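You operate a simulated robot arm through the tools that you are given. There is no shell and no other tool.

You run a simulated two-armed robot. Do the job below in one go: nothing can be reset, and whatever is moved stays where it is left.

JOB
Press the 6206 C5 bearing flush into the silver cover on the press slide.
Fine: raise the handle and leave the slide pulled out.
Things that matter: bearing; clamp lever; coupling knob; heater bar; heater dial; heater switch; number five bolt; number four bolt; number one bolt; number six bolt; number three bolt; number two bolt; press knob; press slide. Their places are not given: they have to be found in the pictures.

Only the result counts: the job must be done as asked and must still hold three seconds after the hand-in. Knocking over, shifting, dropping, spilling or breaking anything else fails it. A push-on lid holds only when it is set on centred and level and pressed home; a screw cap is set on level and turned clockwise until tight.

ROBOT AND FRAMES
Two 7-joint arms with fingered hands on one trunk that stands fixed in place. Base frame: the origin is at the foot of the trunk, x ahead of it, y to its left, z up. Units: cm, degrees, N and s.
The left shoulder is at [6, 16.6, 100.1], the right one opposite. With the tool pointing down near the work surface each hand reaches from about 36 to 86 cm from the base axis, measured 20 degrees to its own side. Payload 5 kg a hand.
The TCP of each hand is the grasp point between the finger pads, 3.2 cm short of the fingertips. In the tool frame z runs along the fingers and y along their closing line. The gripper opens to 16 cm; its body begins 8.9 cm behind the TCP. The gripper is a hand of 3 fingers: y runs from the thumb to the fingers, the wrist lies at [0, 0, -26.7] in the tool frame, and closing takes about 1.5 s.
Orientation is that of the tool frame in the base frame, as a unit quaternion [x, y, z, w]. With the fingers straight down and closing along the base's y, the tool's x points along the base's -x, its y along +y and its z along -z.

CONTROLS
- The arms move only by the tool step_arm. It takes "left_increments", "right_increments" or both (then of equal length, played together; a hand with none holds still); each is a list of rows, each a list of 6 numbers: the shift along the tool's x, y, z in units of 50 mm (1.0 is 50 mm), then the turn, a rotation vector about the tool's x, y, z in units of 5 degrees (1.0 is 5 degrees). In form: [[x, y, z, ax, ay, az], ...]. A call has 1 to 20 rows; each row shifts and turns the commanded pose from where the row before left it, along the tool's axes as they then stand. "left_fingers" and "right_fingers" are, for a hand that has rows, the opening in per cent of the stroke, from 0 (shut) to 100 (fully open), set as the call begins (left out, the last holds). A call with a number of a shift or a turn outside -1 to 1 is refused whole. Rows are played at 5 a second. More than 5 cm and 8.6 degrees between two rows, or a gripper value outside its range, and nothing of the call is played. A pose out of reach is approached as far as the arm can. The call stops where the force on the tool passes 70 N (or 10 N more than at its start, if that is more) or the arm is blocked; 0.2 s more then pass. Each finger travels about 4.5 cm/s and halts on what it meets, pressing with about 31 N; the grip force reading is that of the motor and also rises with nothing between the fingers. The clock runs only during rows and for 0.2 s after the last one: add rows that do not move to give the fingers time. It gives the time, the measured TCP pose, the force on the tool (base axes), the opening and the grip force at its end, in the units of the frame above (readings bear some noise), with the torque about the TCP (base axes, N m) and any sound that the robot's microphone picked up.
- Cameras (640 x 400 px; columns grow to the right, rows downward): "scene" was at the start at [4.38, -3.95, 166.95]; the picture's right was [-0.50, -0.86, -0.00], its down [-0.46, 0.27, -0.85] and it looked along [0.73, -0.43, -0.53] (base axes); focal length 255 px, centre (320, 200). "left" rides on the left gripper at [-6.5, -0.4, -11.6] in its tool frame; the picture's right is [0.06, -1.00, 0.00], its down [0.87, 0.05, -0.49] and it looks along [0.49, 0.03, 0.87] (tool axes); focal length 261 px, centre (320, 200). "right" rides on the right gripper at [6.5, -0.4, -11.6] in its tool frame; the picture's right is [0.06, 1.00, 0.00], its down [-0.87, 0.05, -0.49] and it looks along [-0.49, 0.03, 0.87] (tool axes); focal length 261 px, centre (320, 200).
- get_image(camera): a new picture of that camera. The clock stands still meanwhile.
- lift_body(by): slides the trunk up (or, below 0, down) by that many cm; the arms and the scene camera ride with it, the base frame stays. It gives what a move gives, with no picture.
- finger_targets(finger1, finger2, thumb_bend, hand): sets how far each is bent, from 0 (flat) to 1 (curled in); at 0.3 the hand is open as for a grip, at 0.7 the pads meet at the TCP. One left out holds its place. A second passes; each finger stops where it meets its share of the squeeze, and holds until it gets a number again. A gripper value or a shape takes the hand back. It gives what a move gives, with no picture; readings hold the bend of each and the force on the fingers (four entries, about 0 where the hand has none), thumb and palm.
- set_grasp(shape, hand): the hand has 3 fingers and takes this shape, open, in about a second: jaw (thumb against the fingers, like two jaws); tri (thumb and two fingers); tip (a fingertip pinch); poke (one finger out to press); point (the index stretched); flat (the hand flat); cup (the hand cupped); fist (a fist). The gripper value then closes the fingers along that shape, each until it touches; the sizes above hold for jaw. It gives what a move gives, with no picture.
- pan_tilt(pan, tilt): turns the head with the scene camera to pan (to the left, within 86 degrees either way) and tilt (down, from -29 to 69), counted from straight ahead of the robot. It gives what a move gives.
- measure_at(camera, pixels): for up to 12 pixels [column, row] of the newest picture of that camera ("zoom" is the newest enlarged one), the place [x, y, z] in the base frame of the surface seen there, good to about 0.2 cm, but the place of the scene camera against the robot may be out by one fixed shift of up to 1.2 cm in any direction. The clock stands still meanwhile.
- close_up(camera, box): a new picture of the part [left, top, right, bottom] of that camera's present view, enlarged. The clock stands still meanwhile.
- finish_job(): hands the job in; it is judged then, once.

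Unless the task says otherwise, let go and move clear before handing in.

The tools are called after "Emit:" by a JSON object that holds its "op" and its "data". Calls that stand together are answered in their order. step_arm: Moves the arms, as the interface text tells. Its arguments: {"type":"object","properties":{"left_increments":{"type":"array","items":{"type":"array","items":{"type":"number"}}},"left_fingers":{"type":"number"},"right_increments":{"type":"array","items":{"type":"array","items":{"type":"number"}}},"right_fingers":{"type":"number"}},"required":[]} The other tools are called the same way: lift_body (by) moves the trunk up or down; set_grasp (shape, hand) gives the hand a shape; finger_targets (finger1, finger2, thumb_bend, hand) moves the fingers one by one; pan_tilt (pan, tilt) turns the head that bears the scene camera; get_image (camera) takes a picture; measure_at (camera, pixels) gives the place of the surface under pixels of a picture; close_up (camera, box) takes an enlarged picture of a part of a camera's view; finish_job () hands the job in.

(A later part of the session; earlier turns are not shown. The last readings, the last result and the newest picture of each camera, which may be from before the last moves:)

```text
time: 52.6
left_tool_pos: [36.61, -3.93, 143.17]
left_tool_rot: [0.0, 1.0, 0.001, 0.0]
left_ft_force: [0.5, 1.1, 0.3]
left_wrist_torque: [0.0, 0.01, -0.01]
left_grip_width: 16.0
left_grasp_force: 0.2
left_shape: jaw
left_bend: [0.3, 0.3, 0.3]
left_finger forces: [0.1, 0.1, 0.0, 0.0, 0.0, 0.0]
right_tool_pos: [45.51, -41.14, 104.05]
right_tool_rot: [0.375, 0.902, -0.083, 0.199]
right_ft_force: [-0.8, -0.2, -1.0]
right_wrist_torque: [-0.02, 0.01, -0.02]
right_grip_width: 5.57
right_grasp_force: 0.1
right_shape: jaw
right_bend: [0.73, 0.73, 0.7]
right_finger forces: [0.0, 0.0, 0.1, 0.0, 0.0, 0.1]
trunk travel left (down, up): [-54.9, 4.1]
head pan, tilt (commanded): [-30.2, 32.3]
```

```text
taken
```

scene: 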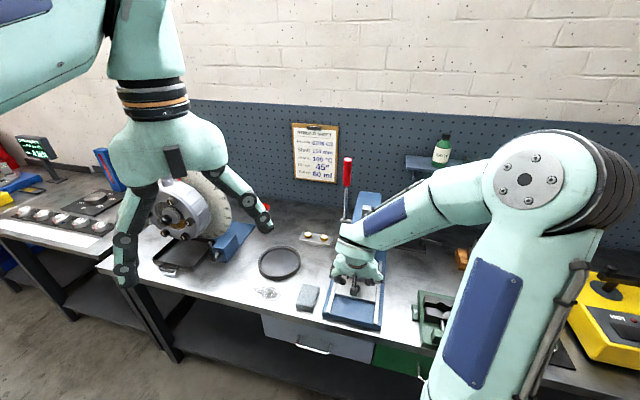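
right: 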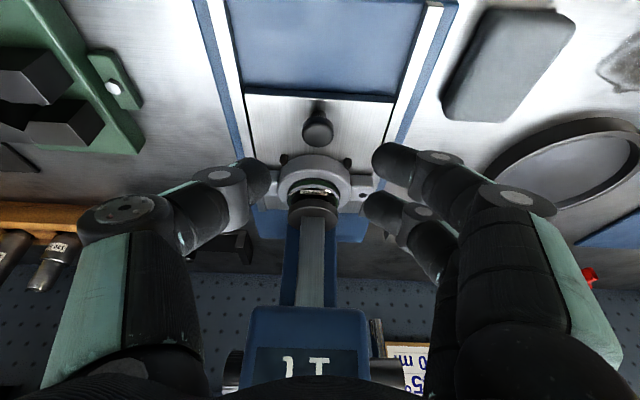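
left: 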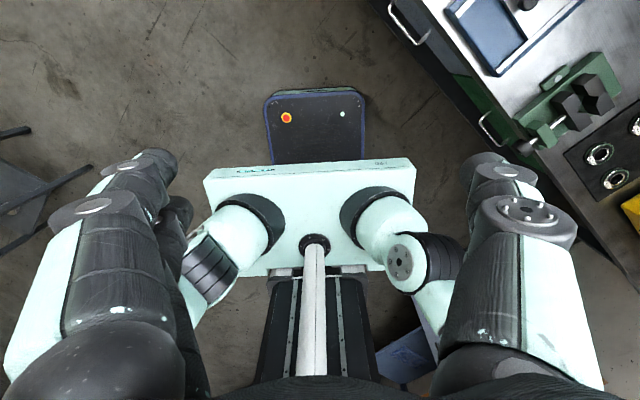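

The slide is home with knob at (318,130). Next is the handle; the left hand hangs near where my right wrist will go, so first I move the left hand 22 cm further left, and raise the right hand.

Emit:
{"op": "step_arm", "data": {"left_increments": [[0, 0.9, 0, 0, 0, 0], [0, 0.9, 0, 0, 0, 0], [0, 0.9, 0, 0, 0, 0], [0, 0.9, 0, 0, 0, 0], [0, 0.9, 0, 0, 0, 0], [0, 0, 0, 0, 0, 0], [0, 0, 0, 0, 0, 0], [0, 0, 0, 0, 0, 0]], "right_increments": [[0, 0, -0.8, 0, 0, 0], [0, 0, -0.8, 0, 0, 0], [-0.4, 0.2, -0.8, 0, 0, 0], [-0.4, 0.3, -0.8, 0, 0, 0], [-0.4, 0.3, -0.8, 0, 0, 0], [-0.4, 0.3, -0.8, 0, 0, 0], [-0.3, 0.3, -0.5, 0, 0, 0], [0, 0, 0, 0, 0, 0]]}}

Emit:
{"op": "get_image", "data": {"camera": "right"}}

Emit:
{"op": "get_image", "data": {"camera": "scene"}}

```text
time: 54.4
left_tool_pos: [36.76, 18.37, 143.38]
left_tool_rot: [0.0, 1.0, 0.0, 0.001]
left_ft_force: [-0.4, -0.2, 0.6]
left_wrist_torque: [0.03, -0.05, -0.03]
left_grip_width: 15.98
left_grasp_force: 0.0
left_shape: jaw
left_bend: [0.3, 0.3, 0.3]
left_finger forces: [0.0, 0.0, 0.1, 0.0, 0.1, 0.0]
right_tool_pos: [48.22, -34.13, 132.06]
right_tool_rot: [0.374, 0.902, -0.081, 0.2]
right_ft_force: [-0.1, -0.9, -0.1]
right_wrist_torque: [0.02, 0.01, -0.02]
right_grip_width: 5.57
right_grasp_force: 0.0
right_shape: jaw
right_bend: [0.73, 0.73, 0.7]
right_finger forces: [0.0, 0.0, 0.0, 0.0, 0.0, 0.0]
trunk travel left (down, up): [-54.9, 4.1]
head pan, tilt (commanded): [-30.2, 32.3]
```

```text
taken
```

right: 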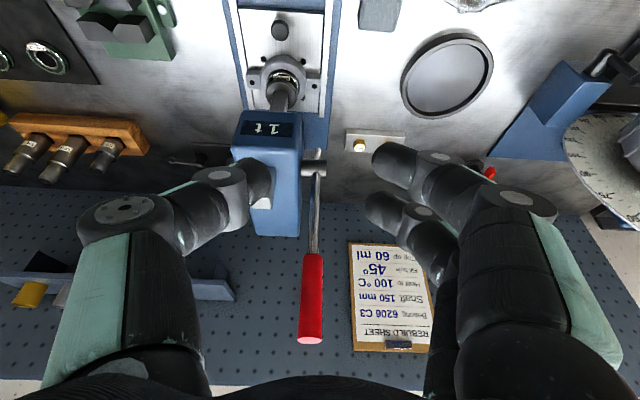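

```text
taken
```

scene: 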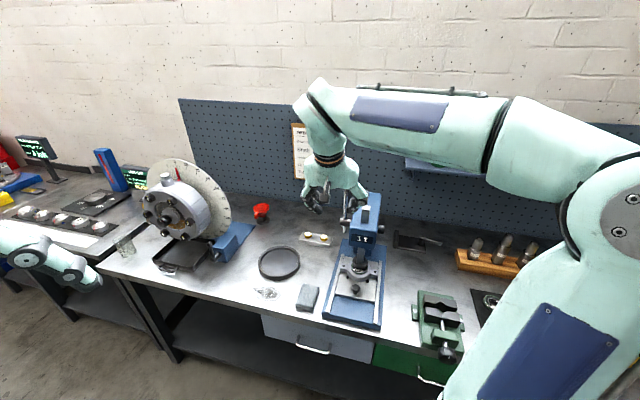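

The red handle is clear in the right picture from (315,175) to (311,340). I'll measure along it.

Emit:
{"op": "measure_at", "data": {"camera": "right", "pixels": [[315, 185], [314, 210], [314, 240], [312, 265], [304, 290], [312, 290], [321, 290], [311, 310], [311, 330], [310, 340], [315, 167], [265, 195]]}}

Emit:
{"op": "close_up", "data": {"camera": "right", "box": [220, 130, 380, 350]}}

```text
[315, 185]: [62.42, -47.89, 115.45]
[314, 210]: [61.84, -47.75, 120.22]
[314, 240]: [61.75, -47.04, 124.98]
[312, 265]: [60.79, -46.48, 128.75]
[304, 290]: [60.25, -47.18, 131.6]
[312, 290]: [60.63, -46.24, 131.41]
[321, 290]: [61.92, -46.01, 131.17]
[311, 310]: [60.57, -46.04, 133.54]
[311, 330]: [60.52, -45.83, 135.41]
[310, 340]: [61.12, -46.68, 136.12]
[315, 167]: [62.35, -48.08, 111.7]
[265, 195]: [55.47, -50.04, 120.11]
```

```text
1.82 times, centred on (300, 240) of right
```

zoom: 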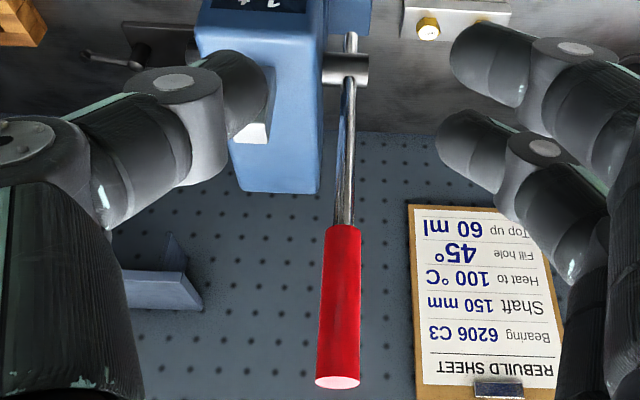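

The red grip's axis is at about u-position 76.7 cm out, [61.5,-47,131.5], diameter ≈2.3 cm, leaning ~7° forward; pivot near z 111.7. I'll tilt the right hand to point forward, standing off in front of the grip.

Emit:
{"op": "step_arm", "data": {"right_increments": [[0, 0, 0, 0, -1, 0], [0, 0, 0, 0, -1, 0], [0, 0, 0, 0, -1, 0], [0, 0, 0, 0, -1, 0], [0, 0, 0, 0, -1, 0], [0, 0, 0, 0, -1, 0], [-0.344, 0, 0.491, 0, 0, 0], [-0.344, 0, 0.491, 0, 0, 0], [0, 0, 0, 0, -1, 0], [0, 0, 0, 0, -1, 0], [0, 0, 0, 0, -1, 0], [0, 0, 0, 0, -1, 0], [0, 0, 0, 0, -1, 0], [0, 0, 0, 0, -1, 0], [0, 0, 0, 0, 0, 0]], "right_fingers": 45}}

Emit:
{"op": "get_image", "data": {"camera": "right"}}

Emit:
{"op": "get_image", "data": {"camera": "scene"}}

```text
time: 57.6
left_tool_pos: [36.93, 18.52, 143.47]
left_tool_rot: [0.0, 1.0, 0.0, 0.0]
left_ft_force: [-1.0, 1.2, 0.0]
left_wrist_torque: [0.01, 0.0, -0.01]
left_grip_width: 15.98
left_grasp_force: 0.1
left_shape: jaw
left_bend: [0.3, 0.3, 0.3]
left_finger forces: [0.0, 0.1, 0.0, 0.0, 0.0, 0.1]
right_tool_pos: [52.74, -38.59, 132.09]
right_tool_rot: [0.283, 0.681, -0.258, 0.625]
right_ft_force: [0.1, 0.3, 0.6]
right_wrist_torque: [0.01, 0.03, 0.04]
right_grip_width: 7.13
right_grasp_force: 0.0
right_shape: jaw
right_bend: [0.73, 0.73, 0.7]
right_finger forces: [0.1, 0.0, 0.1, 0.1, 0.0, 0.0]
trunk travel left (down, up): [-54.9, 4.1]
head pan, tilt (commanded): [-30.2, 32.3]
```

```text
taken
```

right: 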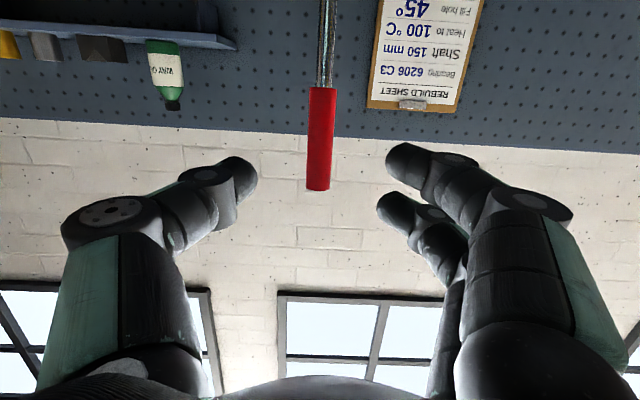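

```text
taken
```

scene: 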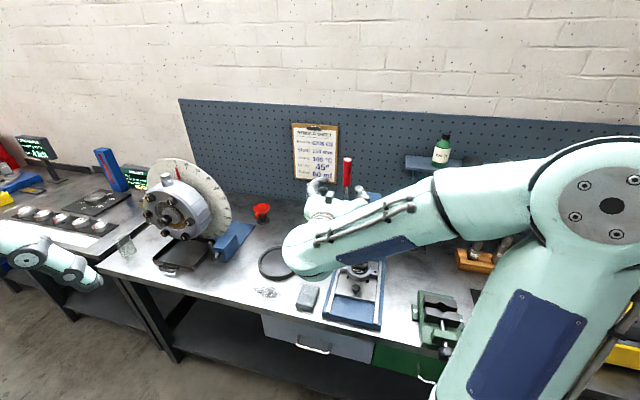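

The grip at picture (320,88–190) is centred between thumb and fingers. I'll advance 12 cm to put it at the grasp point.

Emit:
{"op": "step_arm", "data": {"right_increments": [[-0.037, 0.01, 0.6, 0, 0, 0], [-0.037, 0.01, 0.6, 0, 0, 0], [-0.037, 0.01, 0.6, 0, 0, 0], [-0.037, 0.01, 0.4, 0, 0, 0], [0, 0, 0, 0, 0, 0]]}}

Emit:
{"op": "get_image", "data": {"camera": "right"}}

```text
time: 58.8
left_tool_pos: [36.88, 18.48, 143.31]
left_tool_rot: [-0.001, 1.0, 0.0, 0.001]
left_ft_force: [-0.1, -0.3, -0.2]
left_wrist_torque: [0.0, 0.01, -0.03]
left_grip_width: 15.99
left_grasp_force: 0.1
left_shape: jaw
left_bend: [0.3, 0.3, 0.3]
left_finger forces: [0.0, 0.0, 0.0, 0.1, 0.0, 0.1]
right_tool_pos: [60.5, -46.33, 132.1]
right_tool_rot: [0.283, 0.682, -0.257, 0.624]
right_ft_force: [-0.1, 0.0, 0.1]
right_wrist_torque: [0.02, -0.03, 0.0]
right_grip_width: 7.16
right_grasp_force: 0.0
right_shape: jaw
right_bend: [0.73, 0.73, 0.7]
right_finger forces: [0.0, 0.0, 0.1, 0.1, 0.0, 0.0]
trunk travel left (down, up): [-54.9, 4.1]
head pan, tilt (commanded): [-30.2, 32.3]
```

```text
taken
```

right: 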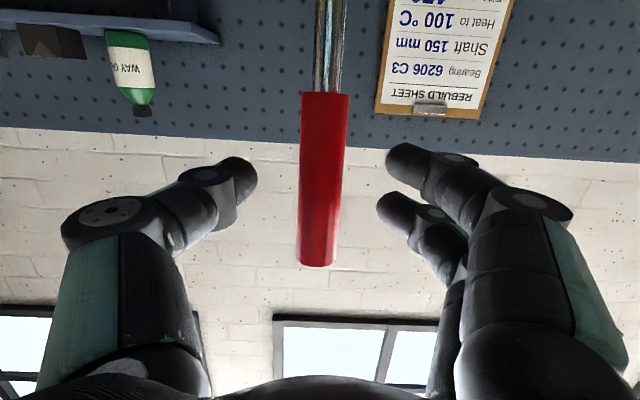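

Nearly there: grip sits between thumb (250,180) and fingers (390,165)/(380,205). I'll advance 1.1 cm more and close.

Emit:
{"op": "step_arm", "data": {"right_increments": [[-0.018, 0.02, 0.22, 0, 0, 0], [0, 0, 0, 0, 0, 0]]}}

Emit:
{"op": "step_arm", "data": {"right_increments": [[0, 0, 0, 0, 0, 0], [0, 0, 0, 0, 0, 0], [0, 0, 0, 0, 0, 0], [0, 0, 0, 0, 0, 0], [0, 0, 0, 0, 0, 0], [0, 0, 0, 0, 0, 0], [0, 0, 0, 0, 0, 0]], "right_fingers": 3}}

Emit:
{"op": "get_image", "data": {"camera": "right"}}

```text
time: 59.4
left_tool_pos: [36.78, 18.56, 143.4]
left_tool_rot: [0.0, 1.0, 0.0, 0.0]
left_ft_force: [-0.2, -1.2, 0.0]
left_wrist_torque: [-0.02, -0.01, 0.0]
left_grip_width: 15.98
left_grasp_force: 0.0
left_shape: jaw
left_bend: [0.3, 0.3, 0.3]
left_finger forces: [0.0, 0.0, 0.0, 0.0, 0.0, 0.1]
right_tool_pos: [61.38, -46.9, 132.06]
right_tool_rot: [0.284, 0.681, -0.258, 0.624]
right_ft_force: [-1.1, 0.6, -0.7]
right_wrist_torque: [0.02, -0.01, 0.0]
right_grip_width: 7.13
right_grasp_force: 0.0
right_shape: jaw
right_bend: [0.73, 0.73, 0.7]
right_finger forces: [0.0, 0.1, 0.1, 0.0, 0.0, 0.1]
trunk travel left (down, up): [-54.9, 4.1]
head pan, tilt (commanded): [-30.2, 32.3]
```

```text
time: 61.0
left_tool_pos: [36.83, 18.47, 143.27]
left_tool_rot: [-0.001, 1.0, 0.0, 0.001]
left_ft_force: [-0.9, 0.3, 0.6]
left_wrist_torque: [0.0, -0.01, -0.02]
left_grip_width: 16.01
left_grasp_force: 0.0
left_shape: jaw
left_bend: [0.3, 0.3, 0.3]
left_finger forces: [0.0, 0.0, 0.1, 0.1, 0.0, 0.0]
right_tool_pos: [61.46, -46.98, 132.11]
right_tool_rot: [0.283, 0.681, -0.257, 0.624]
right_ft_force: [-1.3, -0.6, -0.6]
right_wrist_torque: [-0.02, 0.02, -0.04]
right_grip_width: 0.56
right_grasp_force: 0.0
right_shape: jaw
right_bend: [0.71, 0.71, 0.7]
right_finger forces: [0.1, 0.0, 0.0, 0.0, 1.7, 0.1]
trunk travel left (down, up): [-54.9, 4.1]
head pan, tilt (commanded): [-30.2, 32.3]
```

```text
taken
```

right: 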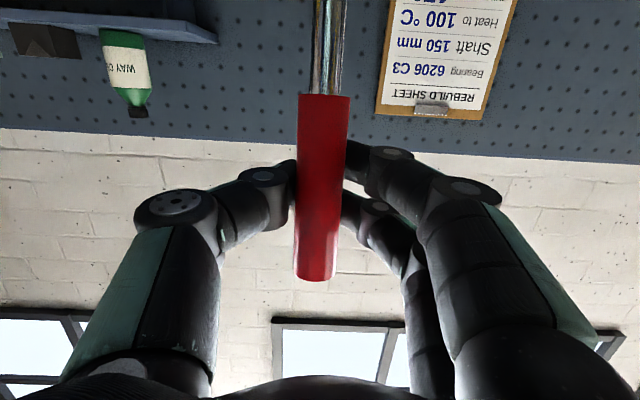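

The fingers shut to 0.56 cm with almost no force, so the grip lies nearer the palm than the pads. I'll measure the handle here, then reopen and regrip a bit further back.

Emit:
{"op": "measure_at", "data": {"camera": "right", "pixels": [[323, 180], [303, 180], [343, 180], [321, 120], [318, 260], [320, 275], [330, 60], [360, 155], [290, 175]]}}

Emit:
{"op": "close_up", "data": {"camera": "scene", "box": [290, 140, 390, 260]}}

```text
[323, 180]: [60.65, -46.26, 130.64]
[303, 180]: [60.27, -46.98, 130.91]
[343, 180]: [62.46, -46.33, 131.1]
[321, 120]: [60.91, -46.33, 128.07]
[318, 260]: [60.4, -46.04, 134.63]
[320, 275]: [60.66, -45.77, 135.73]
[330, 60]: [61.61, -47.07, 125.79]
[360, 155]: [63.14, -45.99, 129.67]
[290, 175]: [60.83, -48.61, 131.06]
```

```text
3.33 times, centred on (340, 200) of scene
```

zoom: 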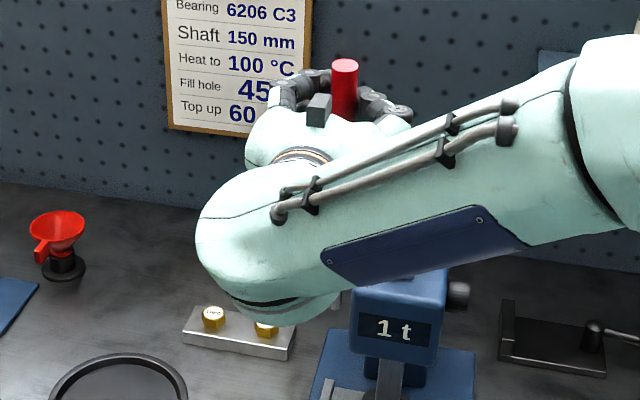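

The handle stands at the TCP but the fingers close at their tips beyond it. Pivoting geometry also favours coming in from above-front, so I'll open, retreat, lean the hand to 55°, and prepare to pinch near the handle's top end.

Emit:
{"op": "step_arm", "data": {"right_increments": [[0, 0, 0, 0, 0, 0], [0, 0, 0, 0, 0, 0], [0, 0, 0, 0, 0, 0], [0, 0, 0, 0, 0, 0], [0, 0, 0, 0, 0, 0], [0, 0, -0.6, 0, 0, 0], [0, 0, -0.7, 0, 0, 0], [0, 0, -0.7, 0, 0, 0], [0, 0, 0, 0, 1, 0], [0, 0, 0, 0, 1, 0], [0, 0, 0, 0, 1, 0], [0, 0, 0, 0, 1, 0], [0, 0, 0, 0, 1, 0], [0, 0, 0, 0, 1, 0], [-0.6, 0.015, -0.29, 0, 0, 0], [-0.6, 0.015, -0.29, 0, 0, 0], [0, 0, 0, 0, 0, 0], [0, 0, 0, 0, 0, 0]], "right_fingers": 45}}

Emit:
{"op": "get_image", "data": {"camera": "right"}}

```text
time: 64.8
left_tool_pos: [36.85, 18.56, 143.34]
left_tool_rot: [0.0, 1.0, -0.001, 0.0]
left_ft_force: [-0.2, -0.8, -0.2]
left_wrist_torque: [0.02, -0.03, -0.01]
left_grip_width: 16.02
left_grasp_force: 0.0
left_shape: jaw
left_bend: [0.3, 0.3, 0.3]
left_finger forces: [0.0, 0.1, 0.1, 0.1, 0.0, 0.1]
right_tool_pos: [55.27, -40.61, 139.33]
right_tool_rot: [0.34, 0.819, -0.176, 0.426]
right_ft_force: [0.1, 0.0, -0.3]
right_wrist_torque: [-0.02, 0.02, -0.01]
right_grip_width: 7.15
right_grasp_force: 0.0
right_shape: jaw
right_bend: [0.73, 0.73, 0.7]
right_finger forces: [0.1, 0.1, 0.0, 0.1, 0.0, 0.1]
trunk travel left (down, up): [-54.9, 4.1]
head pan, tilt (commanded): [-30.2, 32.3]
```

```text
taken
```

right: 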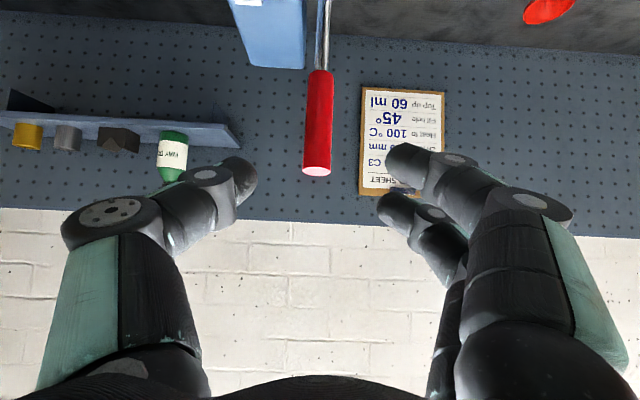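

Good view: the handle's top end at (317,170). I'll measure it again before advancing.

Emit:
{"op": "measure_at", "data": {"camera": "right", "pixels": [[317, 171], [308, 171], [326, 170], [318, 150], [308, 150], [328, 150], [319, 110], [320, 80], [323, 40]]}}

```text
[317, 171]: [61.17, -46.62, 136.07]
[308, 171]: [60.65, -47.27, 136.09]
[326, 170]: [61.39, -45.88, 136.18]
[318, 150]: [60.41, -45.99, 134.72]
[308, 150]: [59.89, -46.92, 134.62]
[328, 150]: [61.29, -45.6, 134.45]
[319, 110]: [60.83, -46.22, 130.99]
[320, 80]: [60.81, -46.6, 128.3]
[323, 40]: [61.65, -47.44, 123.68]
```

End-face centre is [61.1,-46.6,136.1]. I'll advance 8.6 cm along the tool and close to pinch the grip about 2.5 cm below its end.

Emit:
{"op": "step_arm", "data": {"right_increments": [[-0.02, -0.008, 0.5, 0, 0, 0], [-0.02, -0.008, 0.5, 0, 0, 0], [-0.02, -0.008, 0.5, 0, 0, 0], [-0.02, 0, 0.23, 0, 0, 0], [0, 0, 0, 0, 0, 0]]}}

Emit:
{"op": "get_image", "data": {"camera": "right"}}

```text
time: 66.0
left_tool_pos: [36.9, 18.46, 143.33]
left_tool_rot: [0.001, 1.0, -0.001, 0.0]
left_ft_force: [-0.3, 0.3, 0.2]
left_wrist_torque: [0.03, 0.0, -0.02]
left_grip_width: 15.99
left_grasp_force: 0.1
left_shape: jaw
left_bend: [0.3, 0.3, 0.3]
left_finger forces: [0.1, 0.0, 0.0, 0.0, 0.1, 0.1]
right_tool_pos: [60.4, -45.74, 134.83]
right_tool_rot: [0.341, 0.819, -0.176, 0.427]
right_ft_force: [-0.9, 0.0, 0.1]
right_wrist_torque: [0.02, 0.0, 0.04]
right_grip_width: 7.14
right_grasp_force: 0.1
right_shape: jaw
right_bend: [0.73, 0.73, 0.7]
right_finger forces: [0.1, 0.1, 0.0, 0.0, 0.0, 0.0]
trunk travel left (down, up): [-54.9, 4.1]
head pan, tilt (commanded): [-30.2, 32.3]
```

```text
taken
```

right: 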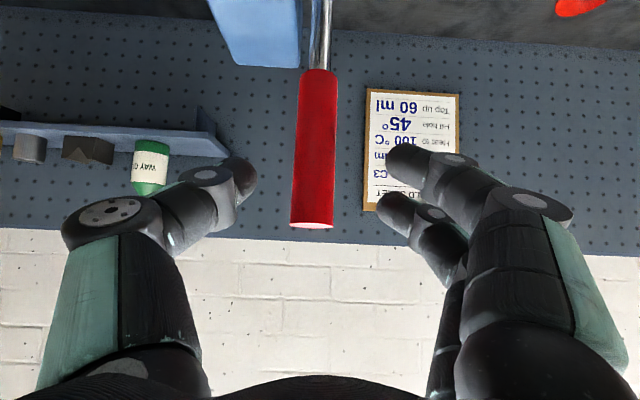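

The grip lies between thumb and fingers with its end at row 228. Closing now.

Emit:
{"op": "step_arm", "data": {"right_increments": [[0, 0, 0, 0, 0, 0], [0, 0, 0, 0, 0, 0], [0, 0, 0, 0, 0, 0], [0, 0, 0, 0, 0, 0], [0, 0, 0, 0, 0, 0], [0, 0, 0, 0, 0, 0], [0, 0, 0, 0, 0, 0]], "right_fingers": 3}}

Emit:
{"op": "get_image", "data": {"camera": "right"}}

```text
time: 67.6
left_tool_pos: [36.79, 18.48, 143.38]
left_tool_rot: [0.0, 1.0, 0.0, 0.0]
left_ft_force: [-0.3, 0.2, 0.6]
left_wrist_torque: [0.01, -0.02, 0.02]
left_grip_width: 15.99
left_grasp_force: 0.0
left_shape: jaw
left_bend: [0.3, 0.3, 0.3]
left_finger forces: [0.1, 0.1, 0.0, 0.1, 0.0, 0.0]
right_tool_pos: [60.38, -45.77, 134.87]
right_tool_rot: [0.342, 0.818, -0.177, 0.426]
right_ft_force: [-5.2, -4.9, -1.4]
right_wrist_torque: [0.0, 0.14, -0.13]
right_grip_width: 1.45
right_grasp_force: 31.4
right_shape: jaw
right_bend: [0.72, 0.71, 0.7]
right_finger forces: [12.4, 11.5, 0.0, 0.1, 31.6, 0.1]
trunk travel left (down, up): [-54.9, 4.1]
head pan, tilt (commanded): [-30.2, 32.3]
```

```text
taken
```

right: 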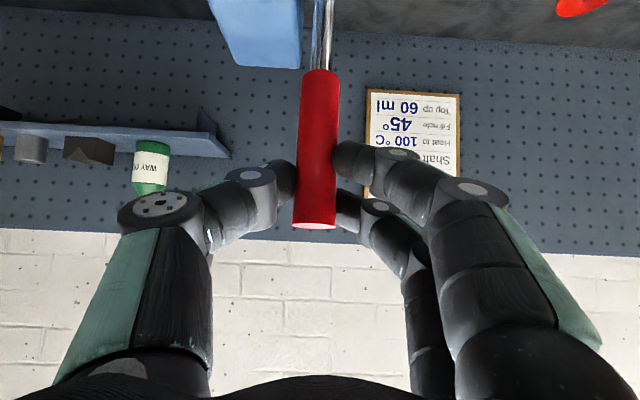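

Firm pinch (31 N). I'll pull the handle forward along its arc in 4° steps, three steps first, and check the force.

Emit:
{"op": "step_arm", "data": {"right_increments": [[0.215, 0, -0.228, 0, 0, 0], [0.23, 0, -0.212, 0, 0, 0], [0.244, 0, -0.195, 0, 0, 0], [0, 0, 0, 0, 0, 0]]}}

Emit:
{"op": "get_image", "data": {"camera": "right"}}

Emit:
{"op": "get_image", "data": {"camera": "scene"}}

```text
time: 68.6
left_tool_pos: [36.74, 18.45, 143.35]
left_tool_rot: [-0.001, 1.0, 0.0, 0.0]
left_ft_force: [1.0, 0.6, 0.2]
left_wrist_torque: [0.0, 0.0, -0.02]
left_grip_width: 16.0
left_grasp_force: 0.0
left_shape: jaw
left_bend: [0.3, 0.3, 0.3]
left_finger forces: [0.0, 0.0, 0.0, 0.0, 0.0, 0.0]
right_tool_pos: [56.99, -42.44, 133.58]
right_tool_rot: [0.34, 0.82, -0.175, 0.426]
right_ft_force: [-5.8, -5.9, 2.9]
right_wrist_torque: [-0.23, -0.02, -0.19]
right_grip_width: 1.48
right_grasp_force: 31.1
right_shape: jaw
right_bend: [0.72, 0.72, 0.7]
right_finger forces: [11.1, 11.3, 0.1, 0.1, 31.4, 0.0]
trunk travel left (down, up): [-54.9, 4.1]
head pan, tilt (commanded): [-30.2, 32.3]
```

```text
taken
```

right: 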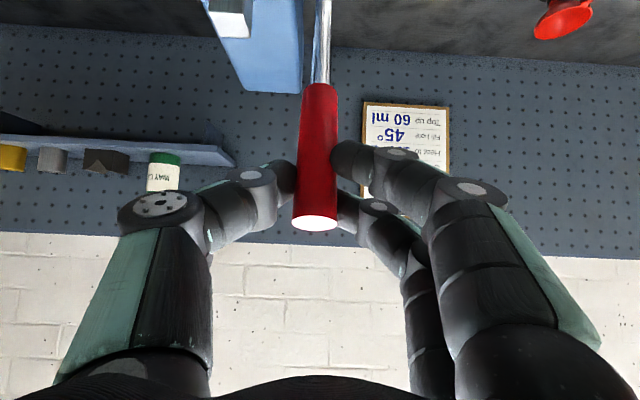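

```text
taken
```

scene: 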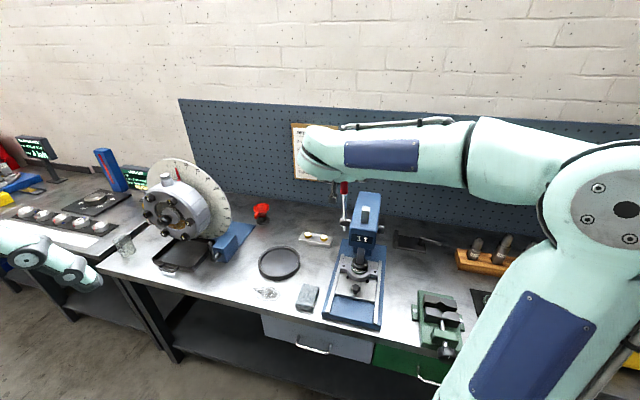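

The handle follows with only ~8 N. I'll continue another 16° and check the ram.

Emit:
{"op": "step_arm", "data": {"right_increments": [[0.257, 0, -0.178, 0, 0, 0], [0.269, 0, -0.16, 0, 0, 0], [0.279, 0, -0.14, 0, 0, 0], [0.289, 0, -0.121, 0, 0, 0], [0, 0, 0, 0, 0, 0]]}}

Emit:
{"op": "get_image", "data": {"camera": "right"}}

Emit:
{"op": "close_up", "data": {"camera": "scene", "box": [290, 150, 420, 330]}}

```text
time: 69.8
left_tool_pos: [36.81, 18.57, 143.28]
left_tool_rot: [0.001, 1.0, 0.0, 0.0]
left_ft_force: [0.4, 0.6, 0.7]
left_wrist_torque: [0.01, 0.02, -0.02]
left_grip_width: 15.97
left_grasp_force: 0.1
left_shape: jaw
left_bend: [0.3, 0.3, 0.3]
left_finger forces: [0.0, 0.1, 0.0, 0.0, 0.0, 0.1]
right_tool_pos: [53.07, -38.51, 130.91]
right_tool_rot: [0.34, 0.82, -0.175, 0.426]
right_ft_force: [-4.0, -4.4, -0.5]
right_wrist_torque: [-0.2, -0.05, -0.15]
right_grip_width: 1.41
right_grasp_force: 31.2
right_shape: jaw
right_bend: [0.72, 0.72, 0.7]
right_finger forces: [12.3, 10.4, 0.0, 0.0, 29.2, 0.0]
trunk travel left (down, up): [-54.9, 4.1]
head pan, tilt (commanded): [-30.2, 32.3]
```

```text
taken
```

right: 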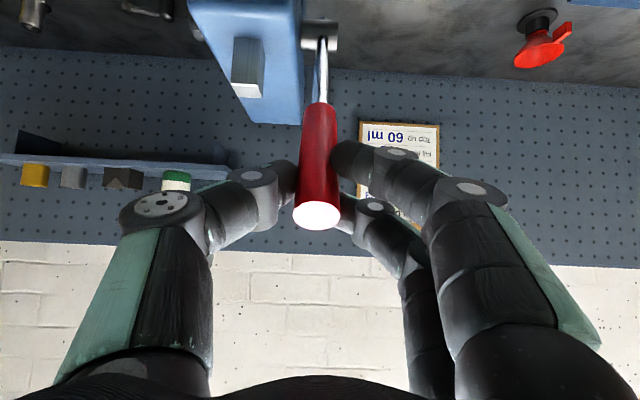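

```text
2.22 times, centred on (355, 240) of scene
```

zoom: 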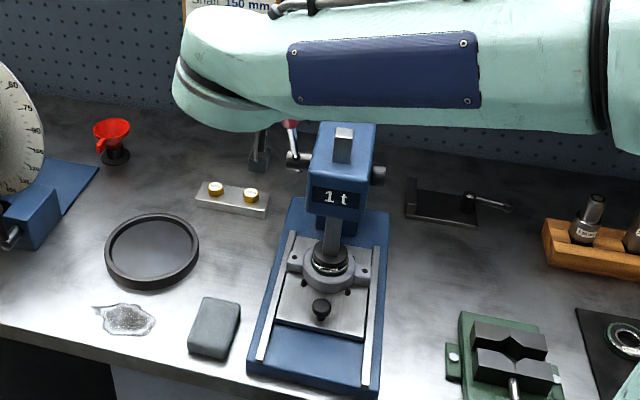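

Handle is at about 34° with little force. I'll zoom on the ram, then continue.

Emit:
{"op": "close_up", "data": {"camera": "scene", "box": [325, 235, 395, 300]}}

Emit:
{"op": "step_arm", "data": {"right_increments": [[0.296, 0, -0.1, 0, 0, 0], [0.303, 0, -0.079, 0, 0, 0], [0, 0, 0, 0, 0, 0]]}}

Emit:
{"op": "close_up", "data": {"camera": "scene", "box": [325, 235, 395, 300]}}

Emit:
{"op": "get_image", "data": {"camera": "right"}}

```text
6.15 times, centred on (360, 268) of scene
```

zoom: 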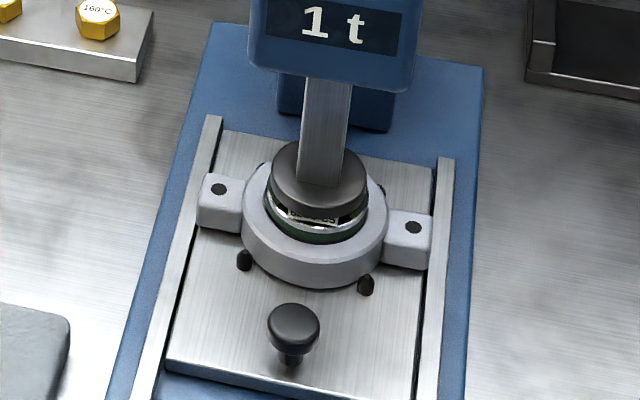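

```text
time: 70.6
left_tool_pos: [36.69, 18.38, 143.31]
left_tool_rot: [0.0, 1.0, 0.0, 0.0]
left_ft_force: [-0.3, 0.3, 2.2]
left_wrist_torque: [-0.03, -0.04, -0.05]
left_grip_width: 15.98
left_grasp_force: 0.0
left_shape: jaw
left_bend: [0.3, 0.3, 0.3]
left_finger forces: [0.1, 0.1, 0.0, 0.0, 0.0, 0.0]
right_tool_pos: [51.36, -36.8, 128.8]
right_tool_rot: [0.342, 0.819, -0.176, 0.426]
right_ft_force: [-5.2, -6.9, 0.6]
right_wrist_torque: [-0.25, 0.01, -0.16]
right_grip_width: 1.39
right_grasp_force: 31.2
right_shape: jaw
right_bend: [0.72, 0.72, 0.7]
right_finger forces: [12.3, 10.1, 0.0, 0.0, 29.3, 0.0]
trunk travel left (down, up): [-54.9, 4.1]
head pan, tilt (commanded): [-30.2, 32.3]
```

```text
6.15 times, centred on (360, 268) of scene
```

zoom: 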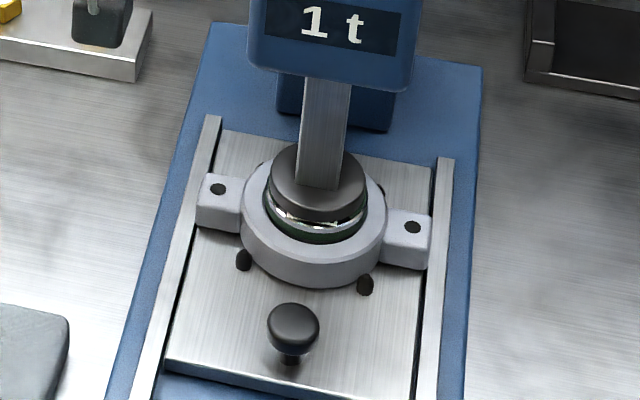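

```text
taken
```

right: 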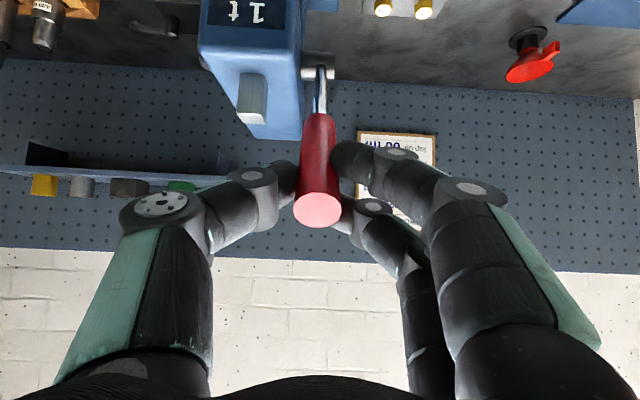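

The ram descends with the handle and the pusher is close to the bearing. I'll continue the arc while rotating the hand more upright, two steps at a time, watching for the pressing force.

Emit:
{"op": "step_arm", "data": {"right_increments": [[0.279, 0, -0.058, 0, 1, 0], [0.284, 0, -0.009, 0, 1, 0], [0, 0, 0, 0, 0, 0]]}}

Emit:
{"op": "close_up", "data": {"camera": "scene", "box": [325, 235, 395, 300]}}

Emit:
{"op": "get_image", "data": {"camera": "right"}}

```text
time: 71.4
left_tool_pos: [36.75, 18.48, 143.38]
left_tool_rot: [0.0, 1.0, 0.0, 0.0]
left_ft_force: [-0.9, 1.4, 0.0]
left_wrist_torque: [0.02, 0.0, 0.02]
left_grip_width: 15.99
left_grasp_force: 0.0
left_shape: jaw
left_bend: [0.3, 0.3, 0.3]
left_finger forces: [0.0, 0.1, 0.0, 0.0, 0.0, 0.1]
right_tool_pos: [49.99, -35.53, 126.78]
right_tool_rot: [0.355, 0.854, -0.144, 0.352]
right_ft_force: [-3.4, -9.6, 2.4]
right_wrist_torque: [-0.44, -0.14, -0.08]
right_grip_width: 1.37
right_grasp_force: 30.4
right_shape: jaw
right_bend: [0.71, 0.73, 0.7]
right_finger forces: [13.5, 15.1, 0.1, 0.1, 28.5, 0.0]
trunk travel left (down, up): [-54.9, 4.1]
head pan, tilt (commanded): [-30.2, 32.3]
```

```text
6.15 times, centred on (360, 268) of scene
```

zoom: 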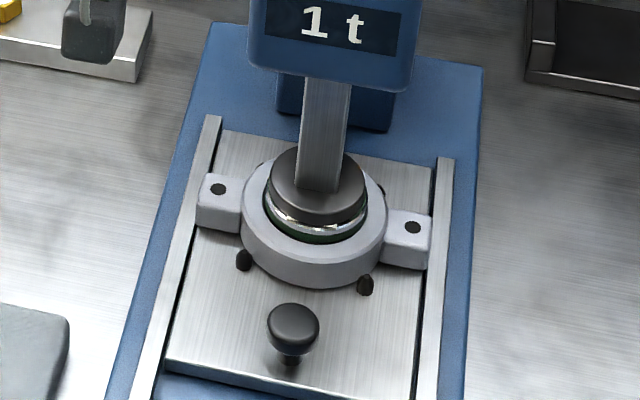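

```text
taken
```

right: 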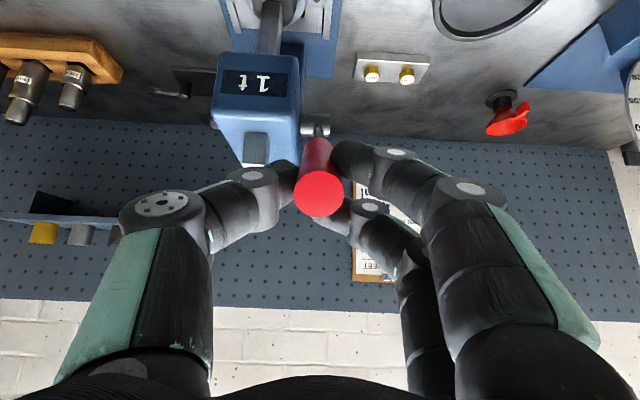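

Still light force at ~50°; pusher almost on the bearing. Two more steps.

Emit:
{"op": "step_arm", "data": {"right_increments": [[0.282, 0, 0.04, 0, 1, 0], [0.272, 0, 0.088, 0, 1, 0], [0, 0, 0, 0, 0, 0]]}}

Emit:
{"op": "close_up", "data": {"camera": "scene", "box": [325, 235, 395, 300]}}

Emit:
{"op": "get_image", "data": {"camera": "right"}}

```text
time: 72.2
left_tool_pos: [36.8, 18.2, 143.32]
left_tool_rot: [0.001, 1.0, 0.001, -0.001]
left_ft_force: [-0.4, -0.1, 0.2]
left_wrist_torque: [-0.01, -0.01, 0.02]
left_grip_width: 16.0
left_grasp_force: 0.1
left_shape: jaw
left_bend: [0.3, 0.3, 0.3]
left_finger forces: [0.1, 0.0, 0.0, 0.1, 0.0, 0.0]
right_tool_pos: [48.63, -34.57, 124.47]
right_tool_rot: [0.368, 0.881, -0.114, 0.275]
right_ft_force: [-2.9, -17.0, -2.4]
right_wrist_torque: [-0.41, -0.03, -0.12]
right_grip_width: 1.11
right_grasp_force: 30.8
right_shape: jaw
right_bend: [0.71, 0.74, 0.7]
right_finger forces: [14.9, 0.1, 0.0, 0.0, 28.8, 0.0]
trunk travel left (down, up): [-54.9, 4.1]
head pan, tilt (commanded): [-30.2, 32.3]
```

```text
6.15 times, centred on (360, 268) of scene
```

zoom: 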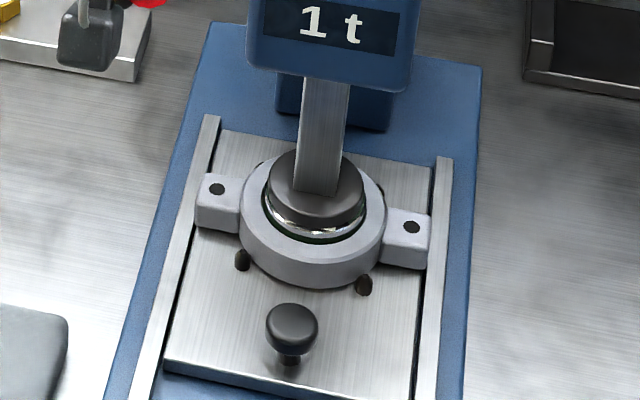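

```text
taken
```

right: 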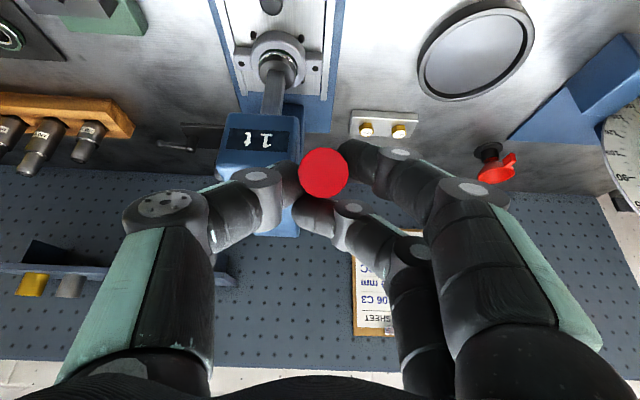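

Finger 2 lost contact and the handle has shifted toward the robot within the fingers. I'll measure the handle end and body before regripping from above.

Emit:
{"op": "measure_at", "data": {"camera": "right", "pixels": [[323, 173], [323, 155], [323, 192], [305, 173], [341, 173], [277, 58], [272, 90], [265, 65]]}}

Emit:
{"op": "close_up", "data": {"camera": "right", "box": [220, 20, 360, 220]}}

```text
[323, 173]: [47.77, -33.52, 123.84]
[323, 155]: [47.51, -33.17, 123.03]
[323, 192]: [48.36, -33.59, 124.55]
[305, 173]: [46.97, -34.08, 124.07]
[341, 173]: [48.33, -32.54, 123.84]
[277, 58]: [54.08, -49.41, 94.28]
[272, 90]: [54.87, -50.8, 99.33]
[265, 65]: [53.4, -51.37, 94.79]
```

```text
2.00 times, centred on (290, 120) of right
```

zoom: 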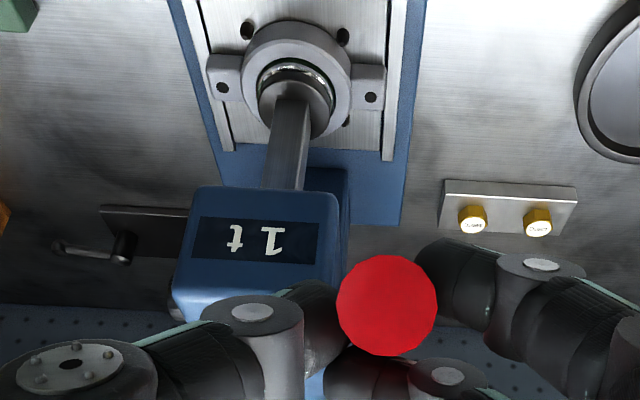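

The handle end is at [47.8,-33.5,123.8], i.e. about 60° from upright; the ram has come down ~2 cm. I'll release and retreat along the tool axis to see whether the handle stays.

Emit:
{"op": "step_arm", "data": {"right_increments": [[0, 0, 0, 0, 0, 0], [0, 0, 0, 0, 0, 0], [0, 0, 0, 0, 0, 0], [0, 0, 0, 0, 0, 0], [0, 0, -0.5, 0, 0, 0], [0, 0, -0.7, 0, 0, 0], [0, 0, -0.8, 0, 0, 0], [0, 0, -0.8, 0, 0, 0], [0, 0, 0, 0, 0, 0]], "right_fingers": 60}}

Emit:
{"op": "get_image", "data": {"camera": "right"}}

Emit:
{"op": "close_up", "data": {"camera": "scene", "box": [290, 150, 420, 330]}}

```text
time: 74.2
left_tool_pos: [36.83, 18.57, 143.27]
left_tool_rot: [0.0, 1.0, 0.0, -0.001]
left_ft_force: [0.7, 0.0, -0.3]
left_wrist_torque: [0.0, 0.02, 0.0]
left_grip_width: 16.01
left_grasp_force: 0.0
left_shape: jaw
left_bend: [0.3, 0.3, 0.3]
left_finger forces: [0.1, 0.0, 0.0, 0.0, 0.0, 0.0]
right_tool_pos: [43.29, -28.26, 135.88]
right_tool_rot: [0.366, 0.881, -0.114, 0.278]
right_ft_force: [-0.2, -1.1, 0.3]
right_wrist_torque: [0.0, -0.01, -0.01]
right_grip_width: 9.59
right_grasp_force: 0.2
right_shape: jaw
right_bend: [0.71, 0.71, 0.7]
right_finger forces: [0.1, 0.0, 0.0, 0.1, 0.1, 0.0]
trunk travel left (down, up): [-54.9, 4.1]
head pan, tilt (commanded): [-30.2, 32.3]
```

```text
taken
```

right: 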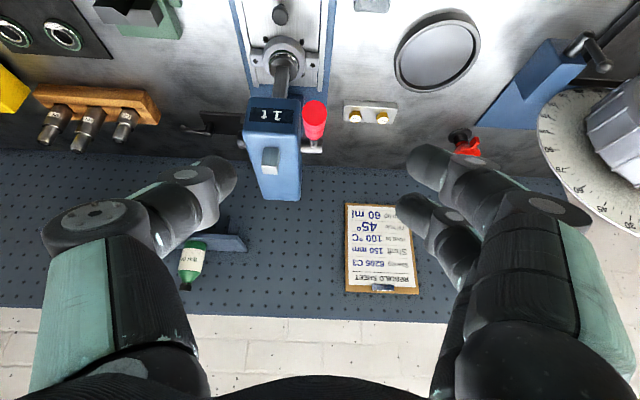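

```text
2.22 times, centred on (355, 240) of scene
```

zoom: 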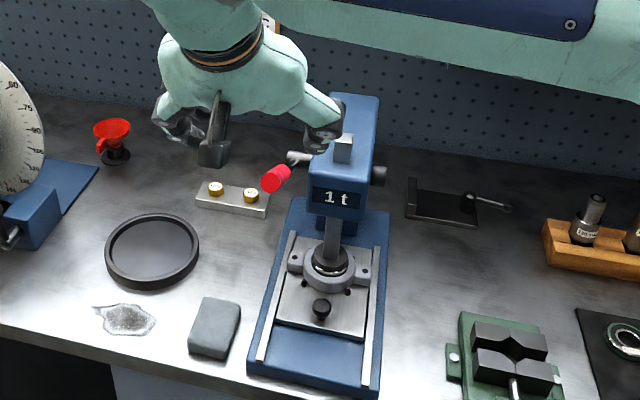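

The handle stayed put at about 60°. I'll measure it from here.

Emit:
{"op": "measure_at", "data": {"camera": "right", "pixels": [[315, 111], [315, 100], [315, 123], [305, 112], [325, 112], [312, 132], [318, 132], [312, 150], [265, 115]]}}

Emit:
{"op": "close_up", "data": {"camera": "right", "box": [240, 30, 360, 160]}}

```text
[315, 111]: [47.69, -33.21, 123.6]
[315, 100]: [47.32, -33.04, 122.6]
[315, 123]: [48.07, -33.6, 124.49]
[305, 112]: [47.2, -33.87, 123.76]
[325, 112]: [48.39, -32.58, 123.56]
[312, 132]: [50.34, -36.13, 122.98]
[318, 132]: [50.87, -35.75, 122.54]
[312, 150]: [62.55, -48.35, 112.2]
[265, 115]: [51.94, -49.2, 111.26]
```

```text
3.08 times, centred on (300, 95) of right
```

zoom: 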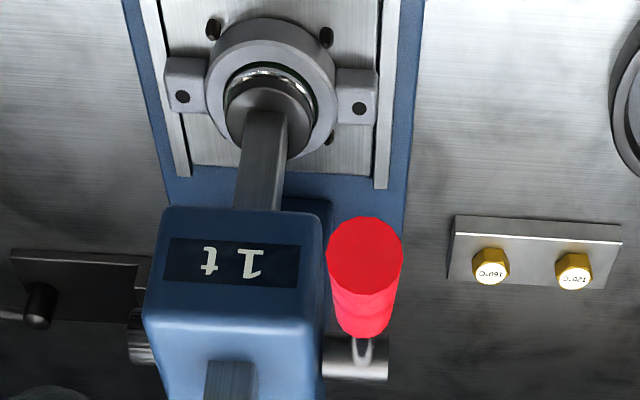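

Handle axis point 20 cm from pivot is about [50.6,-36.2,121.4]. I'll bring the hand above it, pointing down and slightly back (−15°) with open fingers.

Emit:
{"op": "step_arm", "data": {"right_increments": [[0, 0, 0, 0, 1, 0], [0, 0, 0, 0, 1, 0], [0, 0, 0, 0, 1, 0], [0, 0, 0, 0, 1, 0], [0, 0, 0, 0, 1, 0], [0, 0, 0, 0, 1, 0], [0, 0, 0, 0, 1, 0], [0, 0, 0, 0, 1, 0], [0, 0, 0, 0, 1, 0], [0, 0, 0, 0, 1, 0], [-0.729, -0.024, 0.266, 0, 0, 0], [-0.729, -0.024, 0.266, 0, 0, 0], [-0.729, -0.024, 0.266, 0, 0, 0], [-0.729, -0.024, 0.266, 0, 0, 0], [0, 0, 0, 0, 0, 0], [0, 0, 0, 0, 0, 0]]}}

Emit:
{"op": "get_image", "data": {"camera": "right"}}

Emit:
{"op": "get_image", "data": {"camera": "scene"}}

```text
time: 77.6
left_tool_pos: [36.92, 18.43, 143.29]
left_tool_rot: [0.0, 1.0, 0.0, 0.0]
left_ft_force: [0.9, -1.1, -0.2]
left_wrist_torque: [0.0, 0.02, 0.0]
left_grip_width: 15.99
left_grasp_force: 0.1
left_shape: jaw
left_bend: [0.3, 0.3, 0.3]
left_finger forces: [0.1, 0.0, 0.0, 0.0, 0.0, 0.0]
right_tool_pos: [52.17, -37.67, 126.83]
right_tool_rot: [0.379, 0.916, 0.052, -0.122]
right_ft_force: [-0.3, -0.6, -0.2]
right_wrist_torque: [-0.01, -0.02, 0.01]
right_grip_width: 9.57
right_grasp_force: 0.1
right_shape: jaw
right_bend: [0.71, 0.71, 0.7]
right_finger forces: [0.0, 0.1, 0.0, 0.1, 0.1, 0.0]
trunk travel left (down, up): [-54.9, 4.1]
head pan, tilt (commanded): [-30.2, 32.3]
```

```text
taken
```

right: 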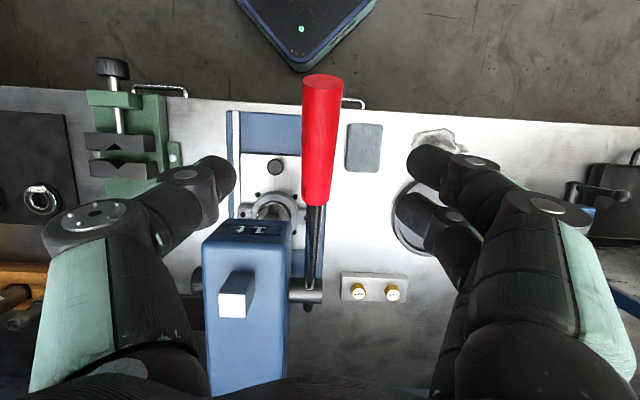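

```text
taken
```

scene: 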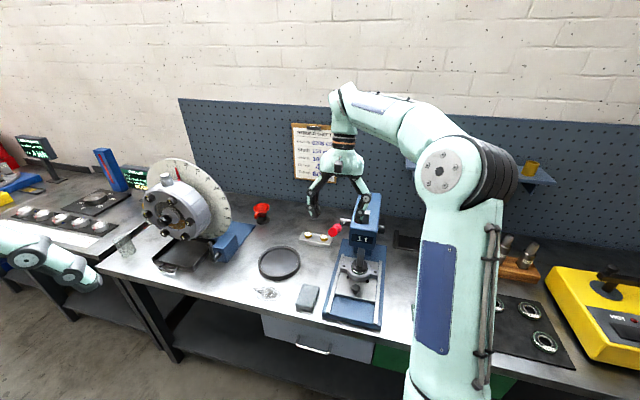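

The handle is centred between the open fingers (cols 303–343). I'll descend 12 cm so the handle goes deep between the fingers toward the palm.

Emit:
{"op": "step_arm", "data": {"right_increments": [[0, 0.01, 0.5, 0, 0, 0], [0, 0.01, 0.5, 0, 0, 0], [0, 0, 0.5, 0, 0, 0], [0, 0, 0.5, 0, 0, 0], [0, 0, 0.3, 0, 0, 0], [0, 0, 0, 0, 0, 0]]}}

Emit:
{"op": "get_image", "data": {"camera": "right"}}

```text
time: 79.0
left_tool_pos: [36.83, 18.47, 143.3]
left_tool_rot: [0.0, 1.0, 0.0, 0.0]
left_ft_force: [-0.2, 0.0, -0.1]
left_wrist_torque: [0.0, 0.0, 0.01]
left_grip_width: 16.0
left_grasp_force: 0.1
left_shape: jaw
left_bend: [0.3, 0.3, 0.3]
left_finger forces: [0.0, 0.0, 0.1, 0.0, 0.1, 0.0]
right_tool_pos: [49.81, -35.64, 115.96]
right_tool_rot: [0.379, 0.916, 0.052, -0.121]
right_ft_force: [-0.1, -0.3, -0.6]
right_wrist_torque: [-0.02, 0.01, 0.01]
right_grip_width: 9.58
right_grasp_force: 0.1
right_shape: jaw
right_bend: [0.71, 0.71, 0.7]
right_finger forces: [0.0, 0.1, 0.0, 0.0, 0.0, 0.0]
trunk travel left (down, up): [-54.9, 4.1]
head pan, tilt (commanded): [-30.2, 32.3]
```

```text
taken
```

right: 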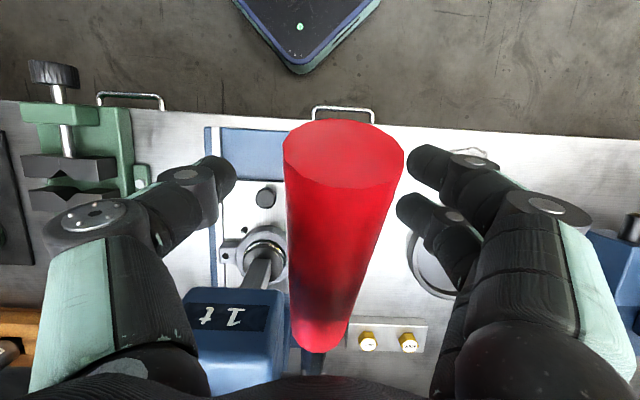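

The handle now sits deep between the fingers near the palm. I'll move down perpendicular to the handle in 0.5 cm steps until the palm meets it.

Emit:
{"op": "step_arm", "data": {"right_increments": [[0.024, 0, 0.097, 0, 0, 0], [0.024, 0, 0.097, 0, 0, 0], [0.024, 0, 0.097, 0, 0, 0], [0.024, 0, 0.097, 0, 0, 0], [0, 0, 0, 0, 0, 0]]}}

Emit:
{"op": "get_image", "data": {"camera": "right"}}

```text
time: 80.2
left_tool_pos: [36.75, 18.53, 143.3]
left_tool_rot: [0.0, 1.0, 0.0, 0.0]
left_ft_force: [0.1, 0.2, -0.2]
left_wrist_torque: [0.01, -0.02, -0.02]
left_grip_width: 15.99
left_grasp_force: 0.0
left_shape: jaw
left_bend: [0.3, 0.3, 0.3]
left_finger forces: [0.0, 0.0, 0.1, 0.1, 0.1, 0.1]
right_tool_pos: [48.92, -34.85, 114.08]
right_tool_rot: [0.38, 0.916, 0.05, -0.121]
right_ft_force: [1.0, -0.9, -0.4]
right_wrist_torque: [0.02, 0.03, -0.04]
right_grip_width: 9.56
right_grasp_force: 0.2
right_shape: jaw
right_bend: [0.71, 0.71, 0.7]
right_finger forces: [0.1, 0.0, 0.0, 0.0, 0.0, 0.0]
trunk travel left (down, up): [-54.9, 4.1]
head pan, tilt (commanded): [-30.2, 32.3]
```

```text
taken
```

right: 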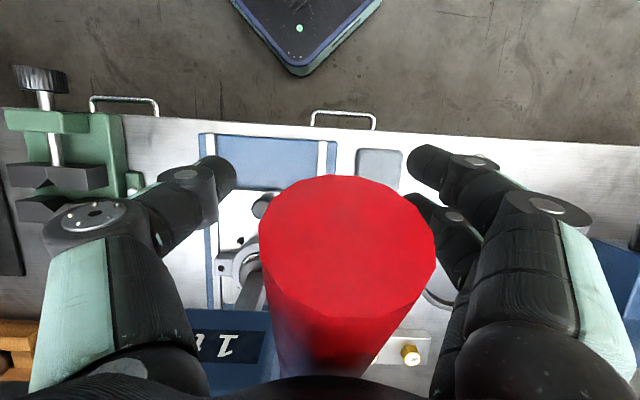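

No contact yet, and the handle's free end is getting near the camera. I'll back off slightly, shift the hand outward along the handle and rotate it 13° so the palm faces the handle squarely.

Emit:
{"op": "step_arm", "data": {"right_increments": [[0.32, 0.02, -0.08, 0, 0, 0], [0.32, 0.02, -0.08, 0, 0, 0], [0, 0, 0, 0, 1, 0], [0, 0, 0, 0, 1, 0], [0, 0, 0, 0, 0.6, 0], [0, 0, 0, 0, 0, 0]]}}

Emit:
{"op": "get_image", "data": {"camera": "right"}}

Emit:
{"op": "close_up", "data": {"camera": "scene", "box": [290, 130, 420, 300]}}

```text
time: 81.6
left_tool_pos: [36.82, 18.57, 143.33]
left_tool_rot: [0.0, 1.0, 0.0, 0.0]
left_ft_force: [-0.3, 0.6, -0.1]
left_wrist_torque: [-0.01, -0.02, 0.0]
left_grip_width: 16.02
left_grasp_force: 0.0
left_shape: jaw
left_bend: [0.3, 0.3, 0.3]
left_finger forces: [0.1, 0.0, 0.0, 0.1, 0.0, 0.0]
right_tool_pos: [47.2, -32.72, 116.03]
right_tool_rot: [0.371, 0.896, 0.095, -0.224]
right_ft_force: [-0.4, 0.3, -0.2]
right_wrist_torque: [0.0, -0.04, -0.01]
right_grip_width: 9.55
right_grasp_force: 0.1
right_shape: jaw
right_bend: [0.71, 0.71, 0.7]
right_finger forces: [0.0, 0.0, 0.1, 0.0, 0.0, 0.1]
trunk travel left (down, up): [-54.9, 4.1]
head pan, tilt (commanded): [-30.2, 32.3]
```

```text
taken
```

right: 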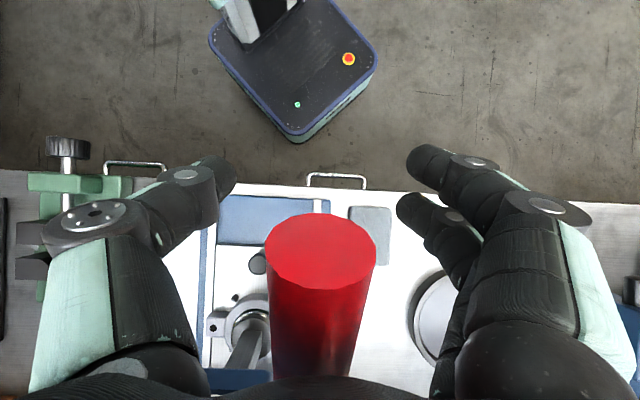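

```text
2.35 times, centred on (355, 215) of scene
```

zoom: 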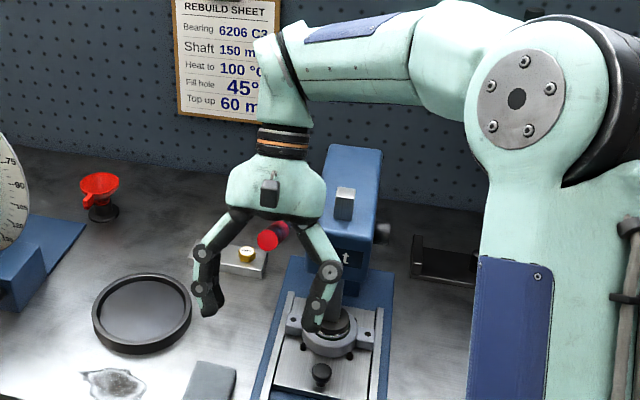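

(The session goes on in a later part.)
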